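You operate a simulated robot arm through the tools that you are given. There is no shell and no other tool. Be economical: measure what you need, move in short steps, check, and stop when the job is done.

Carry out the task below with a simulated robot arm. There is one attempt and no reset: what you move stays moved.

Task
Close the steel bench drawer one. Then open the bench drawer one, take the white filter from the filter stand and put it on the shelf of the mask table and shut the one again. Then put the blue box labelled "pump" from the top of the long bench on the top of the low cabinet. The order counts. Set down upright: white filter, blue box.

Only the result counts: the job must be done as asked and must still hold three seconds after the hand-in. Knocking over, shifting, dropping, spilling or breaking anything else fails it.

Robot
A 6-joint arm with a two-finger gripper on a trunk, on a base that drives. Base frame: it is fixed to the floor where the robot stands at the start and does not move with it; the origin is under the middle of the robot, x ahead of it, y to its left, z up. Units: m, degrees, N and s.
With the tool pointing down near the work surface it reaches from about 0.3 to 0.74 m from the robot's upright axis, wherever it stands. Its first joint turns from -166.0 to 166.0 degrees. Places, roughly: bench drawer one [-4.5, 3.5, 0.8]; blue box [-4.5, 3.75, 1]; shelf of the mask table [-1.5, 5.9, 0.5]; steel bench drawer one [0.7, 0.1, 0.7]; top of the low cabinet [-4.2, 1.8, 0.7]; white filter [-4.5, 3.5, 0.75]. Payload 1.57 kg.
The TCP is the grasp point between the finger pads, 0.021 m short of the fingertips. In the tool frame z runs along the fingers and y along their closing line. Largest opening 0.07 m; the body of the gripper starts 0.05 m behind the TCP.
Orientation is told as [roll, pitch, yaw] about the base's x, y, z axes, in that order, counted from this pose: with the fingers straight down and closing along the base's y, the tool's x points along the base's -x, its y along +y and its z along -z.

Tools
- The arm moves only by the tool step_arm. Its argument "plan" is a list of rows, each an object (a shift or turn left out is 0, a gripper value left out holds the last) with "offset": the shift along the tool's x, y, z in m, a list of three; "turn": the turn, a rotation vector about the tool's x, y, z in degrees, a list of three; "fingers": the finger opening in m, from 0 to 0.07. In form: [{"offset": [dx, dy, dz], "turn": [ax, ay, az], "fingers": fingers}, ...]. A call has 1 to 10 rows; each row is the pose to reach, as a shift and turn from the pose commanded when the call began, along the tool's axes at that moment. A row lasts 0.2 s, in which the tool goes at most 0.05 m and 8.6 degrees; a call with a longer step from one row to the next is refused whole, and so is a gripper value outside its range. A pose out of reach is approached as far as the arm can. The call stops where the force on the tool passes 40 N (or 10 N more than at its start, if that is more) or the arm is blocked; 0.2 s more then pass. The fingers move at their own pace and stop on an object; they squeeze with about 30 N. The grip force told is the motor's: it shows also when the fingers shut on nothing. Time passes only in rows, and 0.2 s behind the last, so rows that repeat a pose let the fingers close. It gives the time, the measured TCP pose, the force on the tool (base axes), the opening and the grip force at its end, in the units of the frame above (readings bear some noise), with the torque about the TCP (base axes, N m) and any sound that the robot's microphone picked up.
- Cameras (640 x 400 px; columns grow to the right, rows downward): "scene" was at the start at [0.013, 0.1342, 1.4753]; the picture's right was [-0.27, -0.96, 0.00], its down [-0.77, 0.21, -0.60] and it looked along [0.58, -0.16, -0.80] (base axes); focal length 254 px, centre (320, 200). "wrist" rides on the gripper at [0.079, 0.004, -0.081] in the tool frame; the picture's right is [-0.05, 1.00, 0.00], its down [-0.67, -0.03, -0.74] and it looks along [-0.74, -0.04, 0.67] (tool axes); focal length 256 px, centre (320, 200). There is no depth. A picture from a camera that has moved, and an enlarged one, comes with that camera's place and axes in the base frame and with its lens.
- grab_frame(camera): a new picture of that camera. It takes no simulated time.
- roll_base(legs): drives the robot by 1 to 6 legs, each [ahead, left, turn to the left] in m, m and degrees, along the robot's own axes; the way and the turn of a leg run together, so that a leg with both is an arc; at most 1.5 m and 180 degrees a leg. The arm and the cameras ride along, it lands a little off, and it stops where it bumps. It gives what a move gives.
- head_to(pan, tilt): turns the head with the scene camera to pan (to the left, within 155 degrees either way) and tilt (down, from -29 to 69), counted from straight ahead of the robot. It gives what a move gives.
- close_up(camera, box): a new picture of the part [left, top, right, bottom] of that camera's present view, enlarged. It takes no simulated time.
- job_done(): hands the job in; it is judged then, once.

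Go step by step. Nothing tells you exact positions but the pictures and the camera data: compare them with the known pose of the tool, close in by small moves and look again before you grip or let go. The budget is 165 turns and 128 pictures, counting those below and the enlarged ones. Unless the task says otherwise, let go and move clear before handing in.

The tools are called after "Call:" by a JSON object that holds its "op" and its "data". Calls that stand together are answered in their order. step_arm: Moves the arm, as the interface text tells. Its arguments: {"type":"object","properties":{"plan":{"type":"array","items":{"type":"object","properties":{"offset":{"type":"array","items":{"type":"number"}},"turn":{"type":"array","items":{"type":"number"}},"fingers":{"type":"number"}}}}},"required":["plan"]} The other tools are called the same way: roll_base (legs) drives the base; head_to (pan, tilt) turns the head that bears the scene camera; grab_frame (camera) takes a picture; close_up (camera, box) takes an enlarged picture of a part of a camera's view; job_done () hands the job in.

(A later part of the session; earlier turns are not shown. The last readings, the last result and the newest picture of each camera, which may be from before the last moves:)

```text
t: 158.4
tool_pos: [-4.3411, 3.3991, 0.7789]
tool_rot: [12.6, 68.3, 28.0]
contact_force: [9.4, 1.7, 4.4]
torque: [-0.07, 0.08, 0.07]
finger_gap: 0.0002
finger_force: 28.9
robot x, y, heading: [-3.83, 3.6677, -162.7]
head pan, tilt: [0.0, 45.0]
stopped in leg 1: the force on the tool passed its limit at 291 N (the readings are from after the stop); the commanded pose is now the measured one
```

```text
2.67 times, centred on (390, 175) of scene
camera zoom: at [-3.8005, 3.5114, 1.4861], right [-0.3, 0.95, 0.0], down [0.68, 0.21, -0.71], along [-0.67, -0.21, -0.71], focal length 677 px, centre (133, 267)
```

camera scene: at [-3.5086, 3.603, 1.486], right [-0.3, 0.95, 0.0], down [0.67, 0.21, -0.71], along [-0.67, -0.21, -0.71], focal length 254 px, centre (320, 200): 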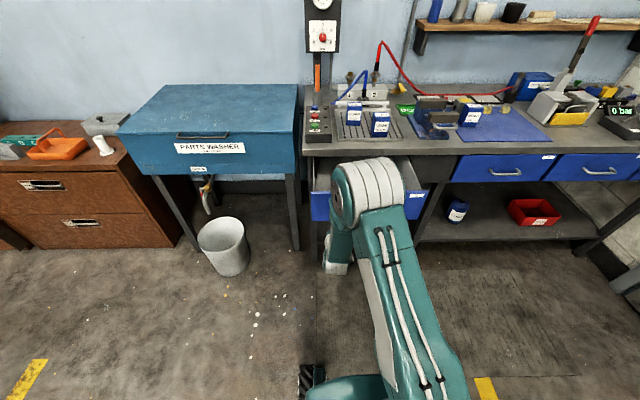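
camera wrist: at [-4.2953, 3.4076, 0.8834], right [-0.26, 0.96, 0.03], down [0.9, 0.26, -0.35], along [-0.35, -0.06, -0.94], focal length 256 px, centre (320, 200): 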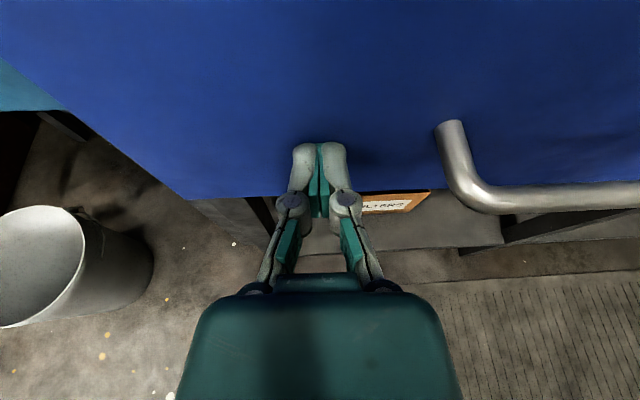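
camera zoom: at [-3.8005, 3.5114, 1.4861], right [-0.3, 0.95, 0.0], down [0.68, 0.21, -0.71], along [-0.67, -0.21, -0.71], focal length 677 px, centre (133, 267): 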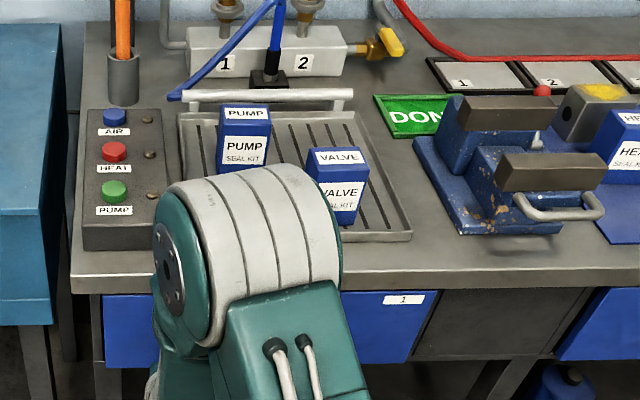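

The drawer hit its stop. I back off a little and check that it is flush with its neighbours.

Call:
{"op": "roll_base", "data": {"legs": [[-0.12, 0, 0]]}}

Call:
{"op": "step_arm", "data": {"plan": [{"offset": [0.045, 0, -0.016]}, {"offset": [0.09, 0, -0.032]}, {"offset": [0.135, 0, -0.048]}, {"offset": [0.18, 0, -0.064]}, {"offset": [0.22, 0, -0.078]}]}}

Call:
{"op": "grab_frame", "data": {"camera": "wrist"}}

Call:
{"op": "grab_frame", "data": {"camera": "scene"}}

```text
t: 159.7
tool_pos: [-4.225, 3.436, 0.7791]
tool_rot: [12.4, 68.3, 27.8]
contact_force: [-0.3, 0.3, -0.6]
torque: [-0.03, 0.01, -0.02]
finger_gap: 0.0
finger_force: 28.4
robot x, y, heading: [-3.7069, 3.7038, -162.6]
head pan, tilt: [0.0, 45.0]
```

```text
t: 160.9
tool_pos: [-4.2251, 3.4146, 1.0119]
tool_rot: [12.4, 68.3, 27.7]
contact_force: [-0.1, -0.3, 0.6]
torque: [-0.03, 0.03, 0.0]
finger_gap: 0.0003
finger_force: 28.2
robot x, y, heading: [-3.7094, 3.7038, -162.7]
head pan, tilt: [0.0, 45.0]
```

```text
54 pictures are left
camera wrist: at [-4.1797, 3.4233, 1.116], right [-0.26, 0.96, 0.03], down [0.9, 0.26, -0.35], along [-0.35, -0.07, -0.94], focal length 256 px, centre (320, 200)
```

wrist: 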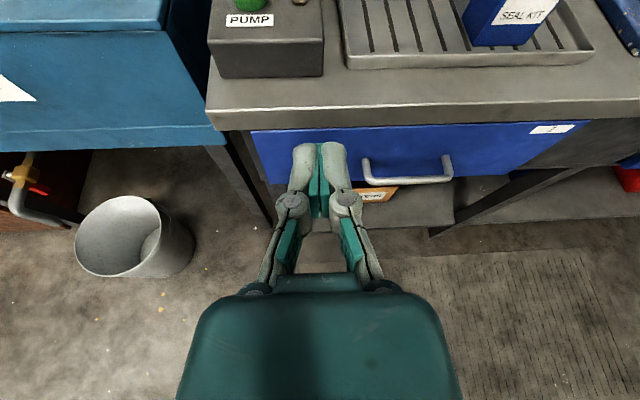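

```text
53 pictures are left
camera scene: at [-3.6836, 3.5486, 1.4861], right [-0.3, 0.95, 0.0], down [0.68, 0.21, -0.71], along [-0.67, -0.21, -0.71], focal length 254 px, centre (320, 200)
```

scene: 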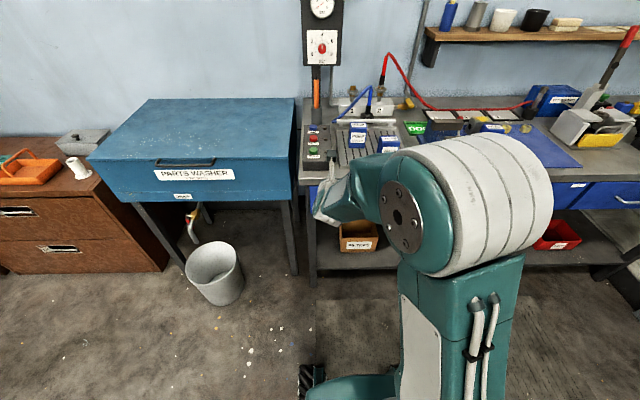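

Call:
{"op": "close_up", "data": {"camera": "wrist", "box": [400, 80, 640, 230]}}

Call:
{"op": "close_up", "data": {"camera": "wrist", "box": [200, 80, 440, 230]}}

```text
2.67 times, centred on (520, 155) of wrist
camera zoom: at [-4.1797, 3.4233, 1.116], right [-0.26, 0.96, 0.03], down [0.9, 0.26, -0.35], along [-0.35, -0.07, -0.94], focal length 683 px, centre (-213, 320)
```

zoom: 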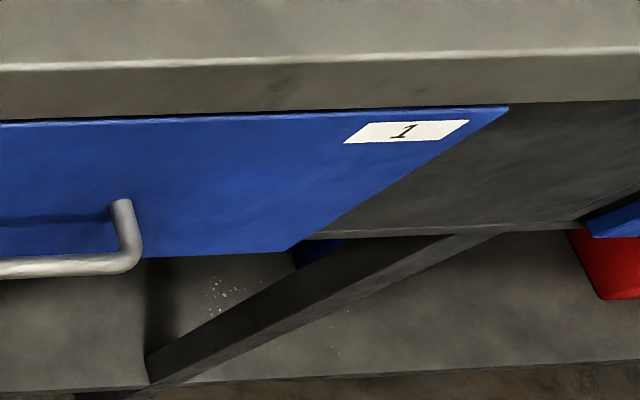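

```text
2.67 times, centred on (320, 155) of wrist
camera zoom: at [-4.1797, 3.4233, 1.116], right [-0.26, 0.96, 0.03], down [0.9, 0.26, -0.35], along [-0.35, -0.07, -0.94], focal length 683 px, centre (320, 320)
```

zoom: 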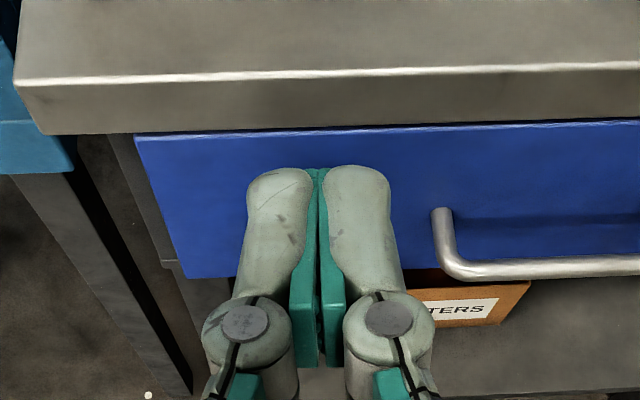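

I back off more and straighten the gripper to its original orientation; then I can compare the drawer with its neighbour and approach the pump box from above.

Call:
{"op": "roll_base", "data": {"legs": [[-0.2, 0, 0]]}}

Call:
{"op": "step_arm", "data": {"plan": [{"turn": [0, -8.5, 0]}, {"turn": [0, -17, 0]}, {"turn": [0, -25.5, 0]}, {"turn": [0, -34, 0]}, {"turn": [0, -42.5, 0]}, {"turn": [0, -51, 0]}, {"turn": [0, -59.5, 0]}, {"turn": [0, -68, 0]}]}}

Call:
{"op": "step_arm", "data": {"plan": [{"turn": [0, 0, -8.5]}, {"turn": [0, 0, -17]}, {"turn": [0, 0, -25.5]}, {"turn": [0, 0, -34]}, {"turn": [0, 0, -42.5]}, {"turn": [0, 0, -51]}, {"turn": [0, 0, -59.5]}, {"turn": [0, 0, -68]}, {"turn": [0, 0, -76.5]}, {"turn": [0, 0, -85]}]}}

Call:
{"op": "step_arm", "data": {"plan": [{"turn": [0, 0, -8.5]}, {"turn": [0, 0, -17]}, {"turn": [0, 0, -25.5]}, {"turn": [0, 0, -34]}, {"turn": [0, 0, -42.5]}, {"turn": [0, 0, -51]}, {"turn": [0, 0, -59.5]}, {"turn": [0, 0, -68]}, {"turn": [0, 0, -76.5]}, {"turn": [0, 0, -85]}]}}

Call:
{"op": "grab_frame", "data": {"camera": "wrist"}}

```text
t: 162.5
tool_pos: [-4.0309, 3.4736, 1.0127]
tool_rot: [12.6, 68.3, 28.1]
contact_force: [0.5, -0.3, -0.4]
torque: [0.01, 0.02, -0.01]
finger_gap: 0.0001
finger_force: 28.0
robot x, y, heading: [-3.5148, 3.7697, -162.2]
head pan, tilt: [0.0, 45.0]
```

```text
t: 164.3
tool_pos: [-4.0185, 3.4861, 0.9907]
tool_rot: [13.3, 5.3, 17.4]
contact_force: [-0.1, -0.3, 0.4]
torque: [-0.04, 0.02, -0.05]
finger_gap: 0.0
finger_force: 28.1
out of reach, approached as far as the arm can: row 6, 7, 8
robot x, y, heading: [-3.5121, 3.7674, -162.5]
head pan, tilt: [0.0, 45.0]
```

```text
t: 166.5
tool_pos: [-4.0185, 3.4837, 0.9912]
tool_rot: [6.5, -13.0, 101.1]
contact_force: [-0.1, 0.7, -0.1]
torque: [-0.03, -0.01, 0.02]
finger_gap: 0.0
finger_force: 28.6
robot x, y, heading: [-3.5155, 3.7647, -162.3]
head pan, tilt: [0.0, 45.0]
```

```text
t: 168.7
tool_pos: [-4.0176, 3.4841, 0.9909]
tool_rot: [-12.4, -7.5, -172.4]
contact_force: [-0.4, 0.5, 0.1]
torque: [-0.02, 0.01, -0.02]
finger_gap: 0.0001
finger_force: 28.4
robot x, y, heading: [-3.5175, 3.7645, -162.3]
head pan, tilt: [0.0, 45.0]
```

```text
50 pictures are left
camera wrist: at [-3.9283, 3.4742, 1.0584], right [0.05, -0.98, -0.2], down [-0.54, -0.2, 0.82], along [-0.84, 0.07, -0.54], focal length 256 px, centre (320, 200)
```

wrist: 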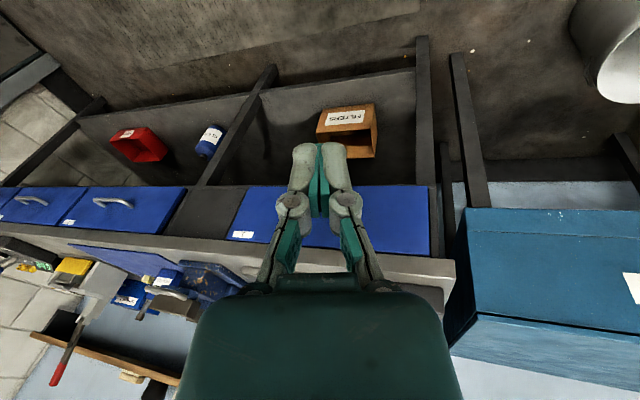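

Call:
{"op": "step_arm", "data": {"plan": [{"turn": [-4.1, 2.5, -3.3]}, {"turn": [-8.2, 5, -6.6]}, {"turn": [-12.4, 7.5, -10]}, {"turn": [-12.4, 7.5, -10]}]}}

Call:
{"op": "close_up", "data": {"camera": "wrist", "box": [20, 160, 340, 360]}}

```text
t: 169.7
tool_pos: [-4.0203, 3.4829, 0.9894]
tool_rot: [-12.4, -7.4, -172.5]
contact_force: [-0.3, -0.4, -0.2]
torque: [0.02, -0.03, 0.01]
finger_gap: 0.0
finger_force: 29.2
out of reach, approached as far as the arm can: row 1, 2, 3, 4
robot x, y, heading: [-3.5122, 3.7666, -162.4]
head pan, tilt: [0.0, 45.0]
```

```text
2.00 times, centred on (180, 260) of wrist
camera zoom: at [-3.9283, 3.474, 1.0583], right [0.05, -0.98, -0.2], down [-0.54, -0.2, 0.82], along [-0.84, 0.07, -0.54], focal length 512 px, centre (600, 80)
```

zoom: 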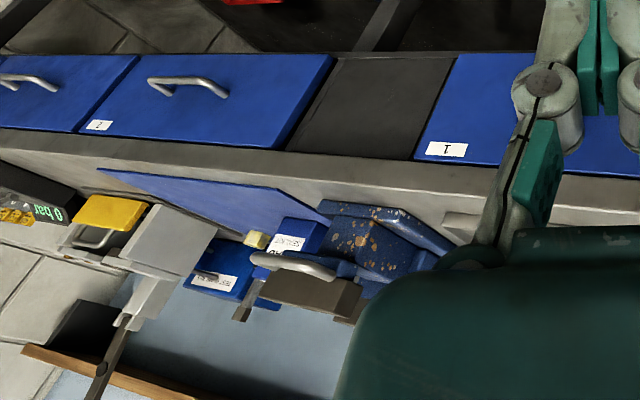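

Drawer one lines up with its neighbour's front, so it is shut. Next, the PUMP box: it looks about 6.5 cm wide and thinner front-to-back, so I turn the gripper to close front-to-back and look closer.

Call:
{"op": "step_arm", "data": {"plan": [{"turn": [0, 0, 8]}, {"turn": [0, 0, 16]}, {"turn": [0, 0, 24]}, {"turn": [0, 0, 32]}, {"turn": [0, 0, 40]}, {"turn": [0, 0, 48]}, {"turn": [0, 0, 56]}, {"turn": [0, 0, 64]}, {"turn": [0, 0, 72]}, {"turn": [0, 0, 80]}]}}

Call:
{"op": "close_up", "data": {"camera": "scene", "box": [290, 70, 450, 170]}}

```text
t: 171.9
tool_pos: [-4.0192, 3.4835, 0.9896]
tool_rot: [5.5, -13.4, 105.9]
contact_force: [0.0, 0.3, -0.1]
torque: [0.01, -0.01, 0.01]
finger_gap: 0.0001
finger_force: 28.9
robot x, y, heading: [-3.5107, 3.765, -162.4]
head pan, tilt: [0.0, 45.0]
```

```text
4.00 times, centred on (370, 120) of scene
camera zoom: at [-3.4902, 3.6093, 1.4861], right [-0.3, 0.95, 0.0], down [0.67, 0.22, -0.71], along [-0.67, -0.21, -0.71], focal length 1016 px, centre (120, 520)
```

zoom: 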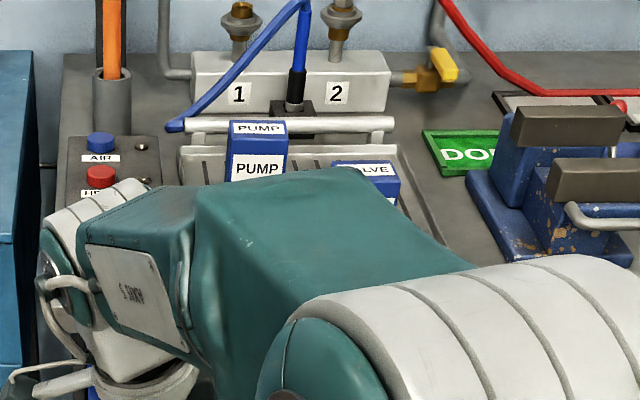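

Call:
{"op": "step_arm", "data": {"plan": [{"turn": [2.7, 6.7, 0], "offset": [-0.03, 0, -0.02], "fingers": 0.07}, {"turn": [5.5, 13.4, -1], "offset": [-0.06, 0, -0.05]}, {"turn": [5.5, 13.4, -1], "offset": [-0.09, 0, -0.08]}, {"turn": [5.5, 13.4, -1], "offset": [-0.12, 0, -0.11]}]}}

Call:
{"op": "grab_frame", "data": {"camera": "scene"}}

Call:
{"op": "close_up", "data": {"camera": "scene", "box": [290, 70, 450, 170]}}

```text
t: 172.9
tool_pos: [-4.0241, 3.5799, 1.104]
tool_rot: [3.2, -15.3, 107.2]
contact_force: [-0.1, -0.1, -0.7]
torque: [-0.01, 0.01, -0.01]
finger_gap: 0.07
finger_force: 0.1
out of reach, approached as far as the arm can: row 1, 2, 3, 4
robot x, y, heading: [-3.515, 3.7659, -162.1]
head pan, tilt: [0.0, 45.0]
```

```text
47 pictures are left
camera scene: at [-3.4903, 3.6101, 1.4862], right [-0.3, 0.95, 0.0], down [0.67, 0.22, -0.71], along [-0.67, -0.21, -0.71], focal length 254 px, centre (320, 200)
```

scene: 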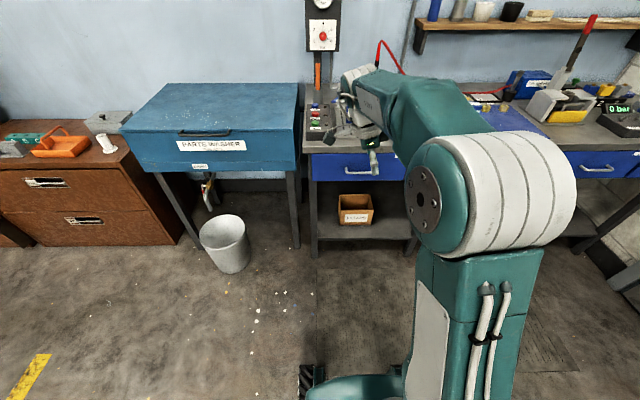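

```text
4.00 times, centred on (370, 120) of scene
camera zoom: at [-3.4903, 3.6101, 1.4862], right [-0.3, 0.95, 0.0], down [0.67, 0.22, -0.71], along [-0.67, -0.21, -0.71], focal length 1016 px, centre (120, 520)
```

zoom: 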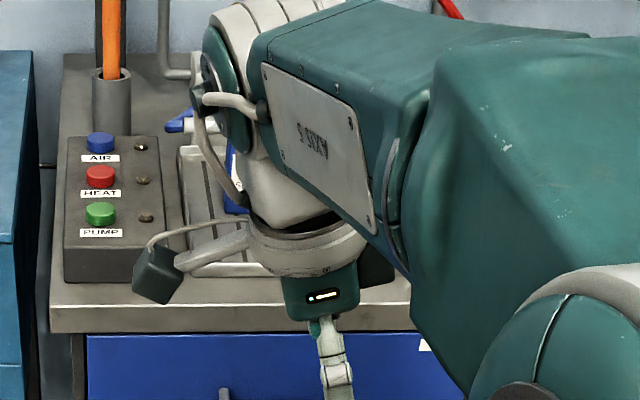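

The wrist is near a joint limit and stays leaned 15° sideways; gripping front-to-back still works with that lean as long as I keep it constant. The box centre computes to about (-4.615, 3.422), z 0.89–0.98. I set a steady lean of 18° and drive closer.

Call:
{"op": "step_arm", "data": {"plan": [{"turn": [3.2, -2.7, 0], "offset": [0, 0, 0]}, {"turn": [3.2, -2.7, 0], "offset": [0, 0, 0]}]}}

Call:
{"op": "roll_base", "data": {"legs": [[0.35, 0, 0]]}}

Call:
{"op": "grab_frame", "data": {"camera": "wrist"}}

Call:
{"op": "grab_frame", "data": {"camera": "scene"}}

```text
t: 173.5
tool_pos: [-4.0257, 3.5784, 1.1056]
tool_rot: [0.0, -18.1, 107.2]
contact_force: [-0.3, 0.0, 0.3]
torque: [0.02, 0.03, -0.03]
finger_gap: 0.0699
finger_force: 0.1
robot x, y, heading: [-3.5152, 3.7667, -162.3]
head pan, tilt: [0.0, 45.0]
```

```text
t: 175.8
tool_pos: [-4.3622, 3.4745, 1.1043]
tool_rot: [0.0, -18.1, 106.9]
contact_force: [-0.3, 0.8, -0.3]
torque: [0.02, -0.02, 0.0]
finger_gap: 0.0697
finger_force: 0.1
robot x, y, heading: [-3.8508, 3.6562, -162.7]
head pan, tilt: [0.0, 45.0]
```

```text
45 pictures are left
camera wrist: at [-4.3371, 3.3762, 1.1583], right [-0.97, -0.24, 0.02], down [-0.08, 0.4, 0.91], along [-0.23, 0.89, -0.4], focal length 256 px, centre (320, 200)
```

wrist: 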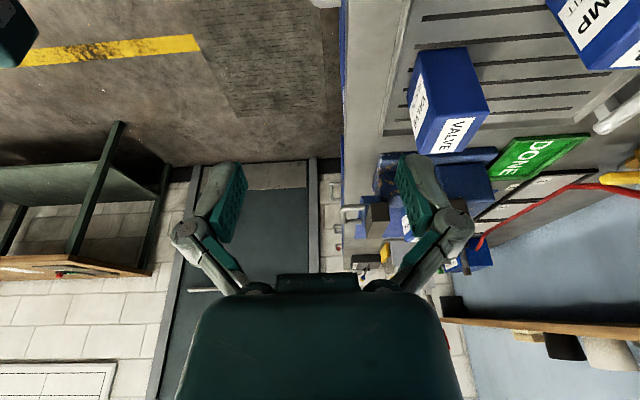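

```text
44 pictures are left
camera scene: at [-3.8273, 3.5031, 1.4861], right [-0.3, 0.95, 0.0], down [0.68, 0.21, -0.71], along [-0.67, -0.21, -0.71], focal length 254 px, centre (320, 200)
```

scene: 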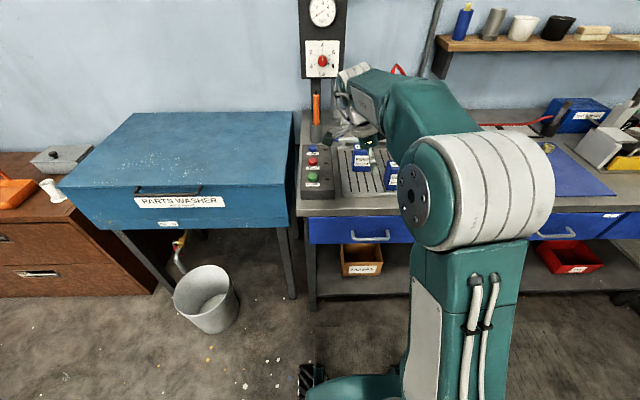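

The PUMP box shows at the wrist view's upper right; the estimates agree within about 1 cm. I move in another 12 cm and reach over it, still above its top.

Call:
{"op": "roll_base", "data": {"legs": [[0.12, 0, 0]]}}

Call:
{"op": "step_arm", "data": {"plan": [{"offset": [-0.008, 0.04, 0.003]}, {"offset": [-0.016, 0.08, 0.006]}, {"offset": [-0.024, 0.12, 0.008]}, {"offset": [-0.024, 0.14, 0.008]}, {"offset": [-0.024, 0.14, 0.008]}]}}

Call:
{"op": "grab_frame", "data": {"camera": "wrist"}}

Call:
{"op": "grab_frame", "data": {"camera": "scene"}}

```text
t: 177.0
tool_pos: [-4.4748, 3.4367, 1.1043]
tool_rot: [0.2, -18.1, 107.0]
contact_force: [-0.1, 0.6, -0.5]
torque: [0.06, -0.02, -0.01]
finger_gap: 0.07
finger_force: 0.1
robot x, y, heading: [-3.9677, 3.6214, -162.5]
head pan, tilt: [0.0, 45.0]
```

```text
t: 178.2
tool_pos: [-4.6199, 3.418, 1.1057]
tool_rot: [0.2, -18.1, 107.0]
contact_force: [-0.1, -0.4, 0.2]
torque: [0.0, 0.06, -0.04]
finger_gap: 0.0702
finger_force: 0.0
robot x, y, heading: [-3.9666, 3.6215, -162.5]
head pan, tilt: [0.0, 45.0]
```

```text
43 pictures are left
camera wrist: at [-4.5951, 3.3205, 1.158], right [-0.97, -0.24, 0.02], down [-0.08, 0.4, 0.91], along [-0.23, 0.89, -0.4], focal length 256 px, centre (320, 200)
```

wrist: 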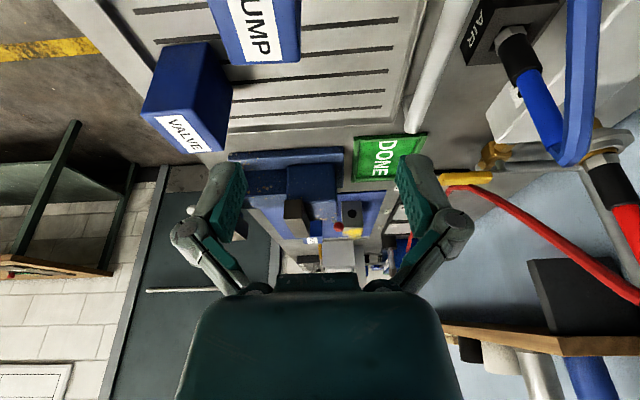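

```text
42 pictures are left
camera scene: at [-3.9428, 3.4667, 1.4861], right [-0.3, 0.95, 0.0], down [0.68, 0.21, -0.71], along [-0.67, -0.21, -0.71], focal length 254 px, centre (320, 200)
```

scene: 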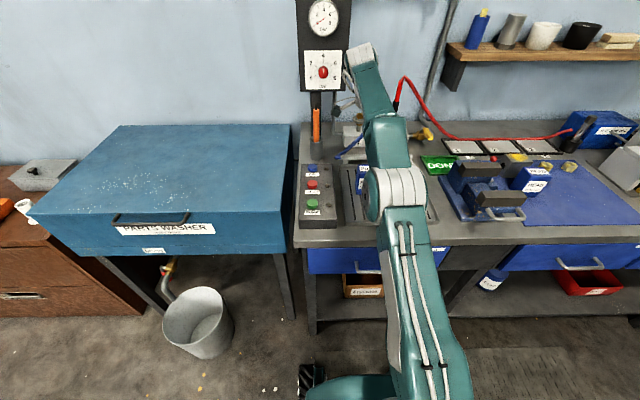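

Combining both views: box top z≈1.0, centre ≈(-4.582, 3.4185), about 4.7 cm deep. I shift the tool back 3.6 cm and lower to just above the top.

Call:
{"op": "step_arm", "data": {"plan": [{"offset": [0.0105, -0.036, -0.0034]}, {"offset": [0.0105, -0.036, -0.0034]}, {"offset": [0.0222, -0.036, 0.0322]}, {"offset": [0.0337, -0.036, 0.0546]}]}}

Call:
{"op": "grab_frame", "data": {"camera": "wrist"}}

Call:
{"op": "close_up", "data": {"camera": "scene", "box": [300, 90, 460, 190]}}

```text
t: 179.2
tool_pos: [-4.5798, 3.4156, 1.0437]
tool_rot: [0.3, -18.1, 107.0]
contact_force: [0.3, 0.2, -0.7]
torque: [0.01, 0.0, 0.0]
finger_gap: 0.0698
finger_force: 0.1
robot x, y, heading: [-3.9657, 3.6254, -162.3]
head pan, tilt: [0.0, 45.0]
```

```text
41 pictures are left
camera wrist: at [-4.5551, 3.3174, 1.0969], right [-0.97, -0.24, 0.02], down [-0.08, 0.4, 0.91], along [-0.23, 0.88, -0.4], focal length 256 px, centre (320, 200)
```

wrist: 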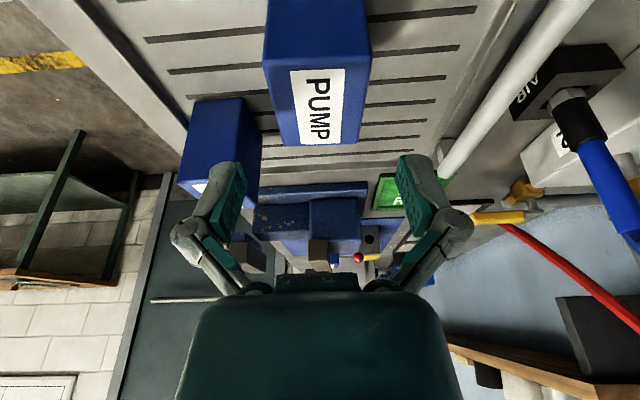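

```text
4.00 times, centred on (380, 140) of scene
camera zoom: at [-3.9423, 3.4667, 1.4861], right [-0.3, 0.95, 0.0], down [0.68, 0.21, -0.71], along [-0.67, -0.21, -0.71], focal length 1016 px, centre (80, 440)
```

zoom: 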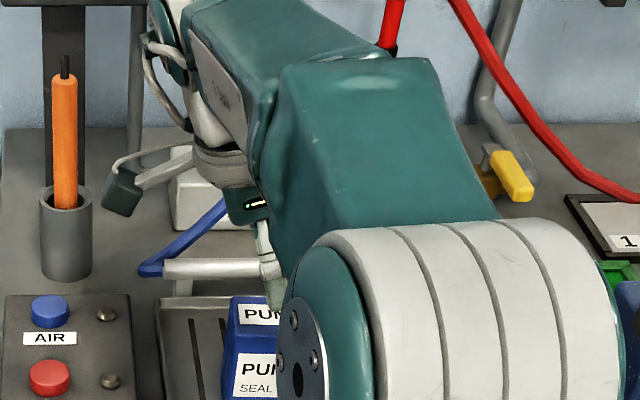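

The box is centred within about 5 mm between the fingers. I nudge forward, lower around it and close.

Call:
{"op": "step_arm", "data": {"plan": [{"offset": [0.0, 0.0055, 0.0]}, {"offset": [0.0074, 0.0055, 0.0228]}, {"offset": [0.0148, 0.0055, 0.0457]}, {"offset": [0.0222, 0.0055, 0.0685]}, {"offset": [0.0222, 0.0055, 0.0685], "fingers": 0.0}, {"offset": [0.0222, 0.0055, 0.0685], "fingers": 0.0}, {"offset": [0.0222, 0.0055, 0.0685], "fingers": 0.0}]}}

Call:
{"op": "grab_frame", "data": {"camera": "wrist"}}

```text
t: 180.8
tool_pos: [-4.5815, 3.4149, 0.972]
tool_rot: [0.3, -18.1, 107.1]
contact_force: [1.6, -1.3, 11.5]
torque: [-0.06, 0.18, 0.01]
finger_gap: 0.0493
finger_force: 30.3
robot x, y, heading: [-3.9676, 3.6248, -162.4]
head pan, tilt: [0.0, 45.0]
```

```text
39 pictures are left
camera wrist: at [-4.5571, 3.3174, 1.025], right [-0.97, -0.24, 0.02], down [-0.08, 0.4, 0.91], along [-0.23, 0.88, -0.4], focal length 256 px, centre (320, 200)
```

wrist: 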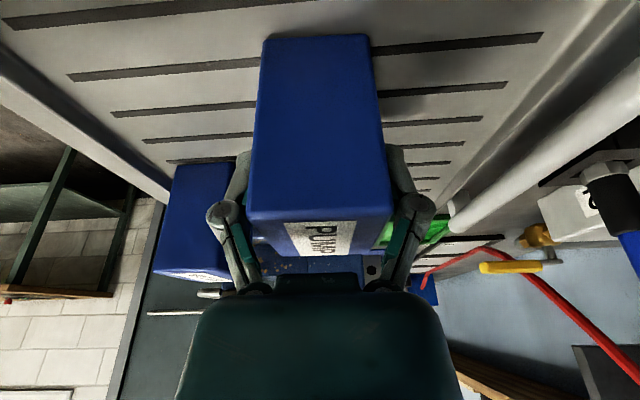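

The box is gripped (49 mm). I lift it straight up 12 cm and check.

Call:
{"op": "step_arm", "data": {"plan": [{"offset": [-0.0062, 0, -0.019]}, {"offset": [-0.0155, 0, -0.0475]}, {"offset": [-0.0247, 0, -0.076]}, {"offset": [-0.037, 0, -0.114]}, {"offset": [-0.037, 0, -0.114]}]}}

Call:
{"op": "grab_frame", "data": {"camera": "wrist"}}

Call:
{"op": "grab_frame", "data": {"camera": "scene"}}

```text
t: 182.0
tool_pos: [-4.5821, 3.4139, 1.088]
tool_rot: [0.2, -18.0, 107.0]
contact_force: [0.4, -0.2, -1.5]
torque: [0.01, -0.01, -0.01]
finger_gap: 0.0495
finger_force: 30.3
robot x, y, heading: [-3.9668, 3.6219, -162.3]
head pan, tilt: [0.0, 45.0]
```

```text
38 pictures are left
camera wrist: at [-4.5573, 3.3156, 1.1412], right [-0.97, -0.24, 0.02], down [-0.08, 0.4, 0.91], along [-0.23, 0.89, -0.4], focal length 256 px, centre (320, 200)
```

wrist: 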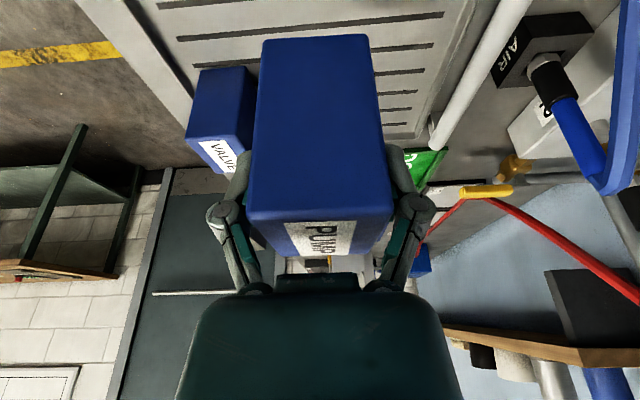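

```text
37 pictures are left
camera scene: at [-3.9425, 3.4668, 1.4861], right [-0.3, 0.95, 0.0], down [0.68, 0.21, -0.71], along [-0.67, -0.21, -0.71], focal length 254 px, centre (320, 200)
```

scene: 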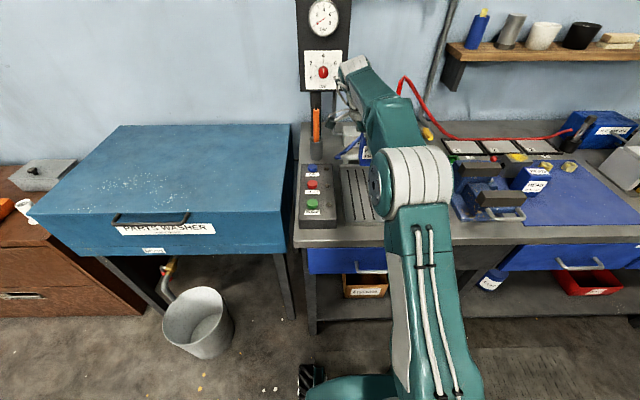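

The box hangs upright and clear. I back away and drive left to the low cabinet.

Call:
{"op": "roll_base", "data": {"legs": [[-0.5, 0, 0], [0, 0.82, 0], [0, 0.82, 0]]}}

Call:
{"op": "head_to", "data": {"pan": 10, "tilt": 40}}

Call:
{"op": "grab_frame", "data": {"camera": "scene"}}

```text
t: 192.9
tool_pos: [-3.6073, 2.0202, 1.0866]
tool_rot: [0.1, -17.8, 106.4]
contact_force: [-0.2, -0.6, -1.0]
torque: [-0.03, 0.0, 0.0]
finger_gap: 0.0494
finger_force: 29.4
robot x, y, heading: [-2.99, 2.2216, -163.1]
head pan, tilt: [0.0, 45.0]
```

```text
t: 193.6
tool_pos: [-3.606, 2.0191, 1.0883]
tool_rot: [0.2, -18.0, 106.5]
contact_force: [0.6, -0.4, -1.1]
torque: [-0.01, 0.01, -0.01]
finger_gap: 0.0496
finger_force: 30.6
robot x, y, heading: [-2.9897, 2.2221, -162.9]
head pan, tilt: [10.0, 40.0]
```

```text
36 pictures are left
camera scene: at [-2.965, 2.0512, 1.4934], right [-0.45, 0.89, 0.0], down [0.57, 0.29, -0.76], along [-0.68, -0.35, -0.64], focal length 254 px, centre (320, 200)
```

scene: 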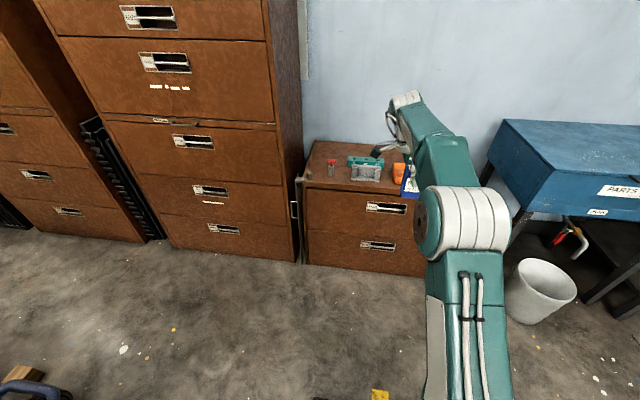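

Call:
{"op": "close_up", "data": {"camera": "scene", "box": [290, 120, 450, 220]}}

Call:
{"op": "grab_frame", "data": {"camera": "wrist"}}

```text
4.00 times, centred on (370, 170) of scene
camera zoom: at [-2.965, 2.0512, 1.4934], right [-0.45, 0.89, 0.0], down [0.57, 0.29, -0.76], along [-0.68, -0.35, -0.64], focal length 1016 px, centre (120, 320)
```

zoom: 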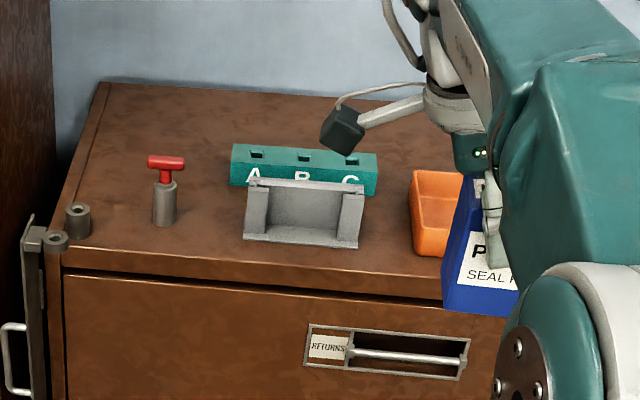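

```text
34 pictures are left
camera wrist: at [-3.5825, 1.9213, 1.1416], right [-0.97, -0.23, 0.02], down [-0.08, 0.4, 0.91], along [-0.22, 0.89, -0.4], focal length 256 px, centre (320, 200)
```

wrist: 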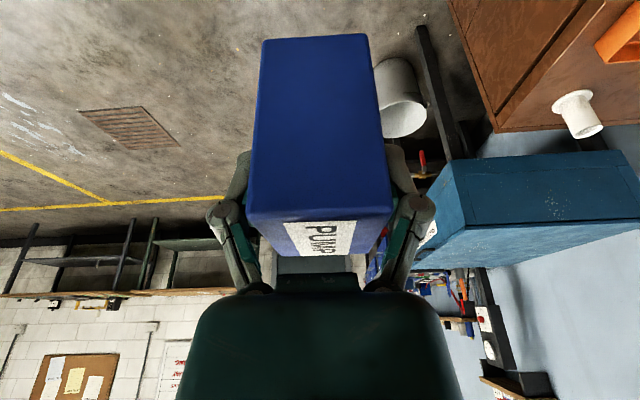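

The back-left part of the cabinet top, behind the green block, is free. My target for the box centre is about (-4.28, 1.54) on the top at z≈0.70. I move left, then ahead partway.

Call:
{"op": "roll_base", "data": {"legs": [[0, 0.25, 0], [0.45, 0, 0]]}}

Call:
{"op": "head_to", "data": {"pan": 5, "tilt": 48}}

Call:
{"op": "grab_frame", "data": {"camera": "scene"}}

Call:
{"op": "grab_frame", "data": {"camera": "wrist"}}

```text
t: 197.7
tool_pos: [-3.9619, 1.6609, 1.0889]
tool_rot: [0.3, -18.0, 106.1]
contact_force: [0.1, 0.4, -2.0]
torque: [-0.02, -0.03, 0.0]
finger_gap: 0.0494
finger_force: 30.3
robot x, y, heading: [-3.3403, 1.8612, -163.4]
head pan, tilt: [10.0, 40.0]
```

```text
t: 198.4
tool_pos: [-3.9615, 1.6624, 1.0897]
tool_rot: [0.3, -18.1, 106.2]
contact_force: [0.2, -0.4, -1.0]
torque: [-0.02, 0.0, 0.03]
finger_gap: 0.0495
finger_force: 29.4
robot x, y, heading: [-3.3443, 1.8613, -163.3]
head pan, tilt: [5.0, 48.0]
```

```text
33 pictures are left
camera scene: at [-3.3172, 1.6991, 1.482], right [-0.37, 0.93, 0.0], down [0.69, 0.28, -0.67], along [-0.62, -0.25, -0.74], focal length 254 px, centre (320, 200)
```

scene: 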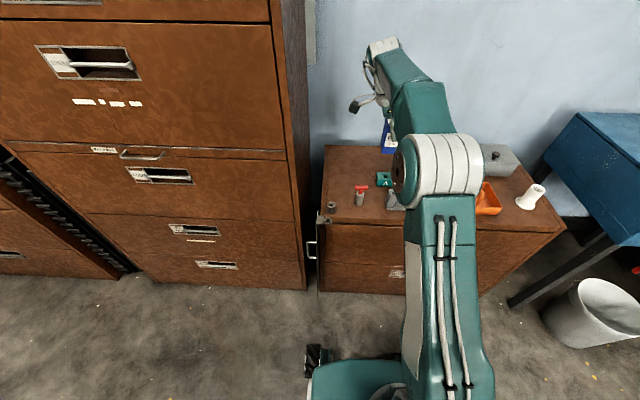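

```text
32 pictures are left
camera wrist: at [-3.9372, 1.5627, 1.1422], right [-0.97, -0.23, 0.02], down [-0.07, 0.4, 0.91], along [-0.22, 0.89, -0.4], focal length 256 px, centre (320, 200)
```

wrist: 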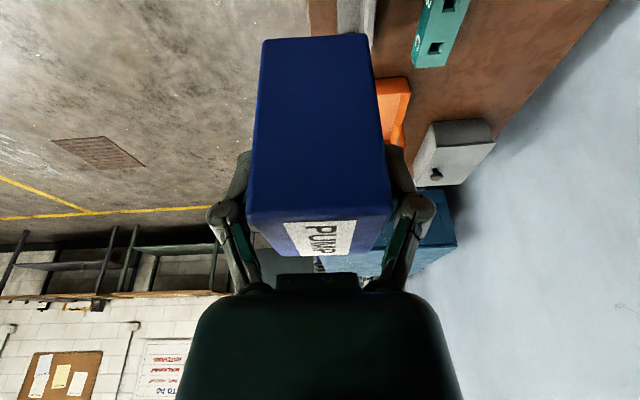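

The spot checks out: the green block's left end and the cabinet's back edge match my estimate. I drive 0.26 m ahead, then reach the rest with the arm.

Call:
{"op": "roll_base", "data": {"legs": [[0.26, 0, 0]]}}

Call:
{"op": "grab_frame", "data": {"camera": "wrist"}}

Call:
{"op": "head_to", "data": {"pan": 5, "tilt": 56}}

Call:
{"op": "grab_frame", "data": {"camera": "scene"}}

```text
t: 200.2
tool_pos: [-4.1871, 1.5887, 1.0944]
tool_rot: [0.5, -18.0, 106.4]
contact_force: [0.0, 1.4, -0.1]
torque: [-0.13, -0.02, 0.0]
finger_gap: 0.0494
finger_force: 29.6
robot x, y, heading: [-3.5699, 1.7909, -162.9]
head pan, tilt: [5.0, 48.0]
```

```text
31 pictures are left
camera wrist: at [-4.1622, 1.4902, 1.1468], right [-0.97, -0.24, 0.02], down [-0.07, 0.4, 0.91], along [-0.22, 0.89, -0.4], focal length 256 px, centre (320, 200)
```

wrist: 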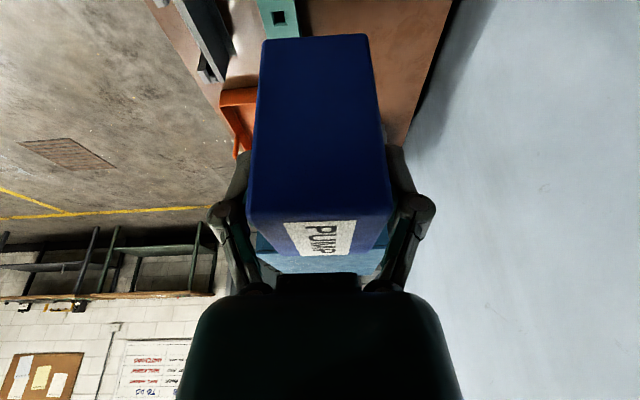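

```text
t: 200.9
tool_pos: [-4.1784, 1.5787, 1.0921]
tool_rot: [0.4, -18.7, 106.5]
contact_force: [0.2, 0.1, -0.5]
torque: [-0.01, -0.03, 0.0]
finger_gap: 0.0493
finger_force: 30.0
robot x, y, heading: [-3.5659, 1.789, -162.9]
head pan, tilt: [5.0, 56.0]
```

```text
30 pictures are left
camera scene: at [-3.5365, 1.6503, 1.4754], right [-0.38, 0.93, -0.01], down [0.77, 0.31, -0.56], along [-0.52, -0.22, -0.83], focal length 254 px, centre (320, 200)
```

scene: 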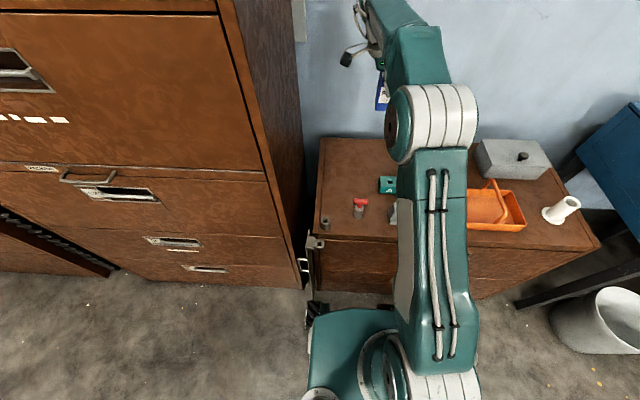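

The base seems to be touching something lightly at the front, so I back up 3 cm and choose a slightly nearer free spot, centre ≈(-4.20, 1.52), left of the green block and behind the red T-handle.

Call:
{"op": "roll_base", "data": {"legs": [[-0.03, 0, 0]]}}

Call:
{"op": "close_up", "data": {"camera": "scene", "box": [280, 170, 440, 340]}}

```text
t: 201.7
tool_pos: [-4.1561, 1.5871, 1.0897]
tool_rot: [0.4, -18.7, 106.4]
contact_force: [0.2, -0.1, -2.1]
torque: [-0.04, -0.03, -0.03]
finger_gap: 0.0494
finger_force: 29.8
robot x, y, heading: [-3.5459, 1.8044, -162.9]
head pan, tilt: [5.0, 56.0]
```

```text
2.35 times, centred on (360, 255) of scene
camera zoom: at [-3.5124, 1.6487, 1.4722], right [-0.38, 0.93, 0.0], down [0.77, 0.31, -0.56], along [-0.52, -0.21, -0.83], focal length 598 px, centre (226, 71)
```

zoom: 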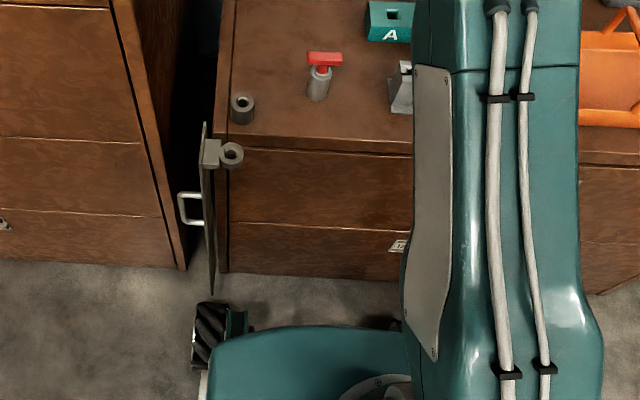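

Call:
{"op": "step_arm", "data": {"plan": [{"offset": [0.0165, 0.021, -0.0053]}, {"offset": [0.033, 0.043, -0.0107]}, {"offset": [0.0495, 0.064, -0.016]}, {"offset": [0.0495, 0.064, -0.016]}, {"offset": [0.0619, 0.064, 0.022]}, {"offset": [0.0742, 0.064, 0.06]}, {"offset": [0.0866, 0.064, 0.098]}, {"offset": [0.099, 0.064, 0.136]}]}}

Call:
{"op": "grab_frame", "data": {"camera": "wrist"}}

Call:
{"op": "head_to", "data": {"pan": 0, "tilt": 50}}

Call:
{"op": "close_up", "data": {"camera": "scene", "box": [290, 90, 530, 240]}}

```text
t: 203.5
tool_pos: [-4.2124, 1.5137, 0.9307]
tool_rot: [0.4, -18.9, 106.3]
contact_force: [0.5, 0.8, -0.5]
torque: [-0.03, -0.02, -0.03]
finger_gap: 0.0493
finger_force: 30.5
out of reach, approached as far as the arm can: row 2, 3, 4, 5, 6, 8
robot x, y, heading: [-3.5442, 1.7985, -163.0]
head pan, tilt: [5.0, 56.0]
```

```text
28 pictures are left
camera wrist: at [-4.1878, 1.4148, 0.9823], right [-0.97, -0.23, 0.02], down [-0.07, 0.38, 0.92], along [-0.23, 0.89, -0.39], focal length 256 px, centre (320, 200)
```

wrist: 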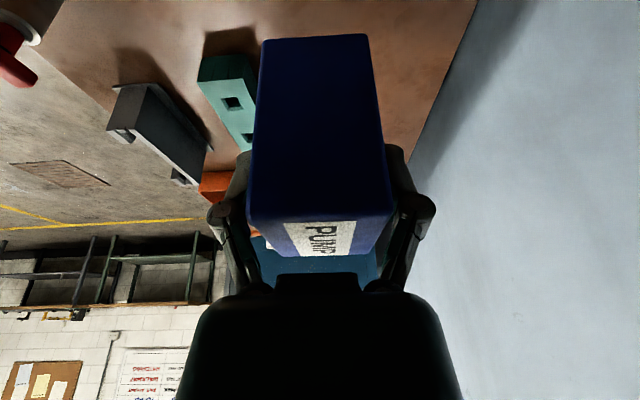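

```text
t: 204.2
tool_pos: [-4.2132, 1.5139, 0.931]
tool_rot: [0.4, -18.9, 106.5]
contact_force: [-0.1, 0.1, -1.6]
torque: [-0.01, -0.01, 0.01]
finger_gap: 0.0492
finger_force: 29.8
robot x, y, heading: [-3.5441, 1.8005, -162.8]
head pan, tilt: [0.0, 50.0]
```

```text
2.67 times, centred on (410, 165) of scene
camera zoom: at [-3.5185, 1.6456, 1.4791], right [-0.29, 0.96, 0.0], down [0.73, 0.23, -0.64], along [-0.61, -0.19, -0.77], focal length 677 px, centre (80, 293)
```

zoom: 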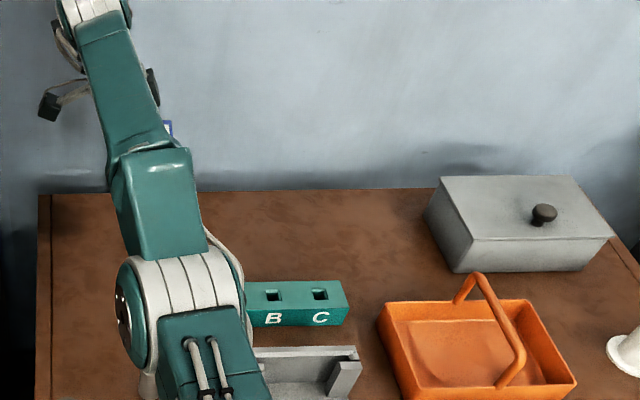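

The box is left of and behind the green block with about 6 cm to spare. I lower it to just above the top, then slowly to contact.

Call:
{"op": "step_arm", "data": {"plan": [{"offset": [0.0105, 0, 0.0308]}, {"offset": [0.021, 0, 0.0615]}, {"offset": [0.0305, 0, 0.089]}, {"offset": [0.0355, 0, 0.104]}]}}

Call:
{"op": "grab_frame", "data": {"camera": "wrist"}}

```text
t: 205.2
tool_pos: [-4.2177, 1.5107, 0.8202]
tool_rot: [0.3, -19.0, 106.4]
contact_force: [-0.3, -0.4, -1.3]
torque: [0.01, 0.02, 0.03]
finger_gap: 0.0493
finger_force: 30.1
out of reach, approached as far as the arm can: row 2, 3, 4
robot x, y, heading: [-3.5454, 1.7995, -162.6]
head pan, tilt: [0.0, 50.0]
```

```text
26 pictures are left
camera wrist: at [-4.194, 1.4115, 0.8731], right [-0.97, -0.23, 0.02], down [-0.07, 0.38, 0.92], along [-0.22, 0.89, -0.39], focal length 256 px, centre (320, 200)
```

wrist: 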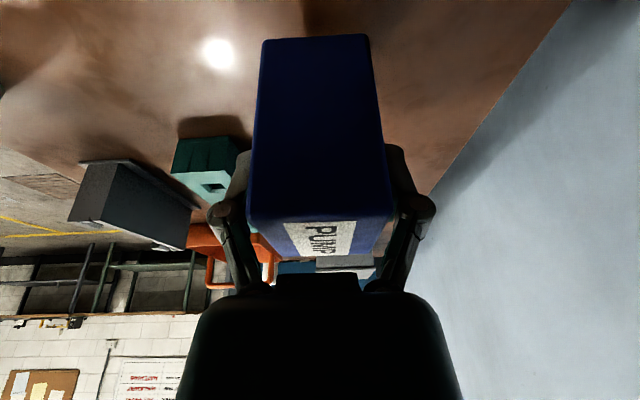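

Call:
{"op": "step_arm", "data": {"plan": [{"offset": [0.002, 0, 0.006]}, {"offset": [0.004, 0, 0.012]}, {"offset": [0.006, 0, 0.018]}, {"offset": [0.008, 0, 0.024]}]}}

Call:
{"op": "step_arm", "data": {"plan": [{"offset": [0.0013, 0, 0.0038]}, {"offset": [0.0026, 0, 0.0076]}]}}

```text
t: 206.2
tool_pos: [-4.218, 1.5113, 0.7949]
tool_rot: [0.4, -18.9, 106.5]
contact_force: [0.2, 0.8, -1.5]
torque: [0.01, -0.02, 0.0]
finger_gap: 0.0495
finger_force: 29.5
robot x, y, heading: [-3.5416, 1.807, -163.0]
head pan, tilt: [0.0, 50.0]
```

```text
t: 206.8
tool_pos: [-4.2178, 1.5092, 0.7875]
tool_rot: [0.5, -18.9, 106.5]
contact_force: [0.1, 0.8, -1.5]
torque: [0.01, -0.03, 0.02]
finger_gap: 0.0495
finger_force: 30.1
robot x, y, heading: [-3.5456, 1.8004, -162.8]
head pan, tilt: [0.0, 50.0]
```

Call:
{"op": "step_arm", "data": {"plan": [{"offset": [0.0013, 0, 0.0038]}, {"offset": [0.0026, 0, 0.0076]}]}}

Call:
{"op": "grab_frame", "data": {"camera": "wrist"}}

```text
t: 207.4
tool_pos: [-4.2178, 1.51, 0.7841]
tool_rot: [0.9, -18.9, 106.2]
contact_force: [-1.5, 1.7, 26.7]
torque: [0.13, 0.0, -0.06]
finger_gap: 0.0496
finger_force: 30.4
robot x, y, heading: [-3.5481, 1.7998, -163.1]
head pan, tilt: [0.0, 50.0]
```

```text
25 pictures are left
camera wrist: at [-4.1923, 1.411, 0.8351], right [-0.97, -0.23, 0.03], down [-0.06, 0.39, 0.92], along [-0.23, 0.89, -0.39], focal length 256 px, centre (320, 200)
```

wrist: 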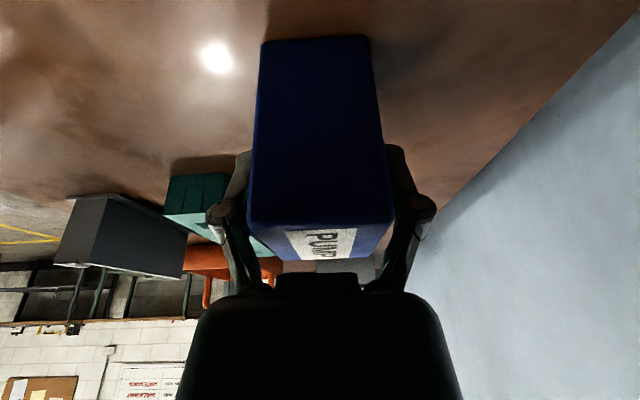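

Contact with the cabinet top at 27 N. I ease slightly, open the fingers and withdraw along the tool axis.

Call:
{"op": "step_arm", "data": {"plan": [{"offset": [-0.001, 0, -0.003]}, {"offset": [-0.001, 0, -0.003], "fingers": 0.07}, {"offset": [-0.001, 0, -0.003], "fingers": 0.07}, {"offset": [-0.001, 0, -0.003], "fingers": 0.07}]}}

Call:
{"op": "grab_frame", "data": {"camera": "wrist"}}

```text
t: 208.4
tool_pos: [-4.2169, 1.5109, 0.7825]
tool_rot: [0.4, -18.9, 106.4]
contact_force: [0.8, 0.3, 0.2]
torque: [0.02, -0.02, 0.02]
finger_gap: 0.0698
finger_force: 0.0
robot x, y, heading: [-3.5451, 1.8039, -162.8]
head pan, tilt: [0.0, 50.0]
```

```text
24 pictures are left
camera wrist: at [-4.1923, 1.4108, 0.8329], right [-0.97, -0.24, 0.02], down [-0.07, 0.38, 0.92], along [-0.23, 0.89, -0.39], focal length 256 px, centre (320, 200)
```

wrist: 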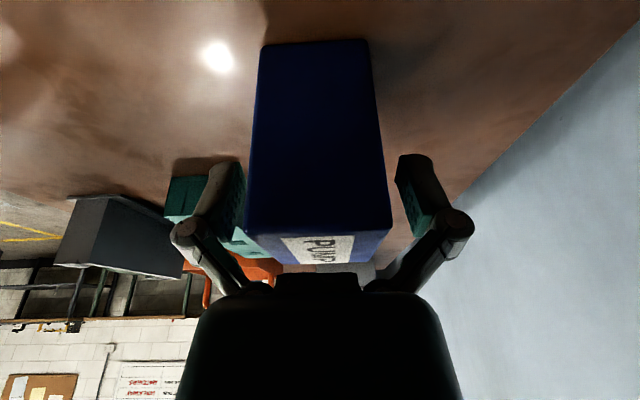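

Call:
{"op": "step_arm", "data": {"plan": [{"offset": [-0.005, 0, -0.025]}, {"offset": [-0.013, 0, -0.06]}, {"offset": [-0.026, 0, -0.1]}, {"offset": [-0.042, 0, -0.14]}, {"offset": [-0.056, 0, -0.18]}, {"offset": [-0.068, 0, -0.215]}]}}

Call:
{"op": "roll_base", "data": {"legs": [[-0.5, 0, 0]]}}

Call:
{"op": "head_to", "data": {"pan": 10, "tilt": 42}}

Call:
{"op": "grab_frame", "data": {"camera": "scene"}}

```text
t: 209.8
tool_pos: [-4.2013, 1.513, 0.9933]
tool_rot: [0.4, -18.8, 106.4]
contact_force: [-0.7, 0.1, -0.5]
torque: [0.04, 0.03, 0.0]
finger_gap: 0.07
finger_force: 0.0
out of reach, approached as far as the arm can: row 4, 5, 6
robot x, y, heading: [-3.5455, 1.8033, -162.8]
head pan, tilt: [0.0, 50.0]
```

```text
t: 212.7
tool_pos: [-3.7252, 1.6606, 0.9922]
tool_rot: [0.4, -18.9, 106.2]
contact_force: [0.1, 0.0, 0.4]
torque: [-0.02, 0.01, -0.03]
finger_gap: 0.07
finger_force: 0.0
robot x, y, heading: [-3.0691, 1.9504, -163.0]
head pan, tilt: [0.0, 50.0]
```

```text
t: 213.5
tool_pos: [-3.7243, 1.6616, 0.9948]
tool_rot: [0.5, -18.9, 106.2]
contact_force: [-0.5, 0.5, 0.4]
torque: [-0.04, 0.01, 0.0]
finger_gap: 0.0701
finger_force: 0.1
robot x, y, heading: [-3.0705, 1.9479, -162.8]
head pan, tilt: [10.0, 42.0]
```

```text
23 pictures are left
camera scene: at [-3.0431, 1.7761, 1.4903], right [-0.45, 0.89, 0.0], down [0.6, 0.3, -0.74], along [-0.66, -0.34, -0.67], focal length 254 px, centre (320, 200)
```

scene: 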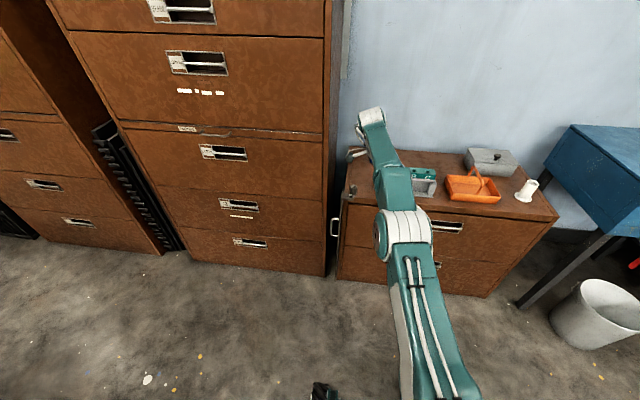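

Call:
{"op": "roll_base", "data": {"legs": [[-0.1, -0.5, 0]]}}

Call:
{"op": "head_to", "data": {"pan": 20, "tilt": 35}}

Call:
{"op": "grab_frame", "data": {"camera": "scene"}}

```text
t: 216.5
tool_pos: [-3.7768, 2.1825, 0.9948]
tool_rot: [0.4, -19.0, 106.1]
contact_force: [-0.5, -0.1, -0.6]
torque: [0.05, 0.06, -0.01]
finger_gap: 0.0702
finger_force: 0.0
robot x, y, heading: [-3.1218, 2.4712, -163.4]
head pan, tilt: [10.0, 42.0]
```

```text
t: 217.2
tool_pos: [-3.7769, 2.1837, 0.9941]
tool_rot: [0.6, -18.9, 106.2]
contact_force: [1.1, 0.1, 0.3]
torque: [-0.02, 0.01, -0.01]
finger_gap: 0.0699
finger_force: 0.0
robot x, y, heading: [-3.1187, 2.4735, -163.2]
head pan, tilt: [20.0, 35.0]
```

```text
22 pictures are left
camera scene: at [-3.0906, 2.283, 1.5007], right [-0.6, 0.8, 0.0], down [0.46, 0.35, -0.82], along [-0.65, -0.49, -0.58], focal length 254 px, centre (320, 200)
```

scene: 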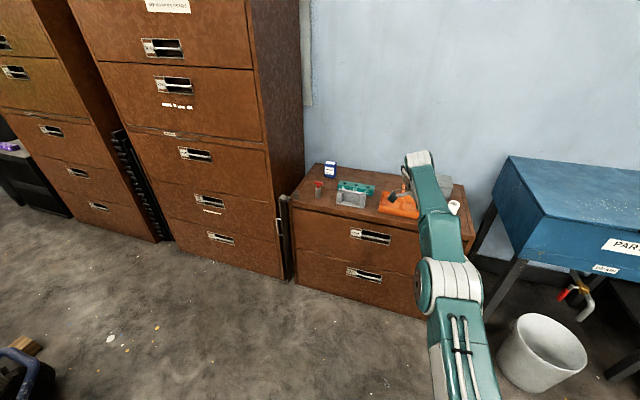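

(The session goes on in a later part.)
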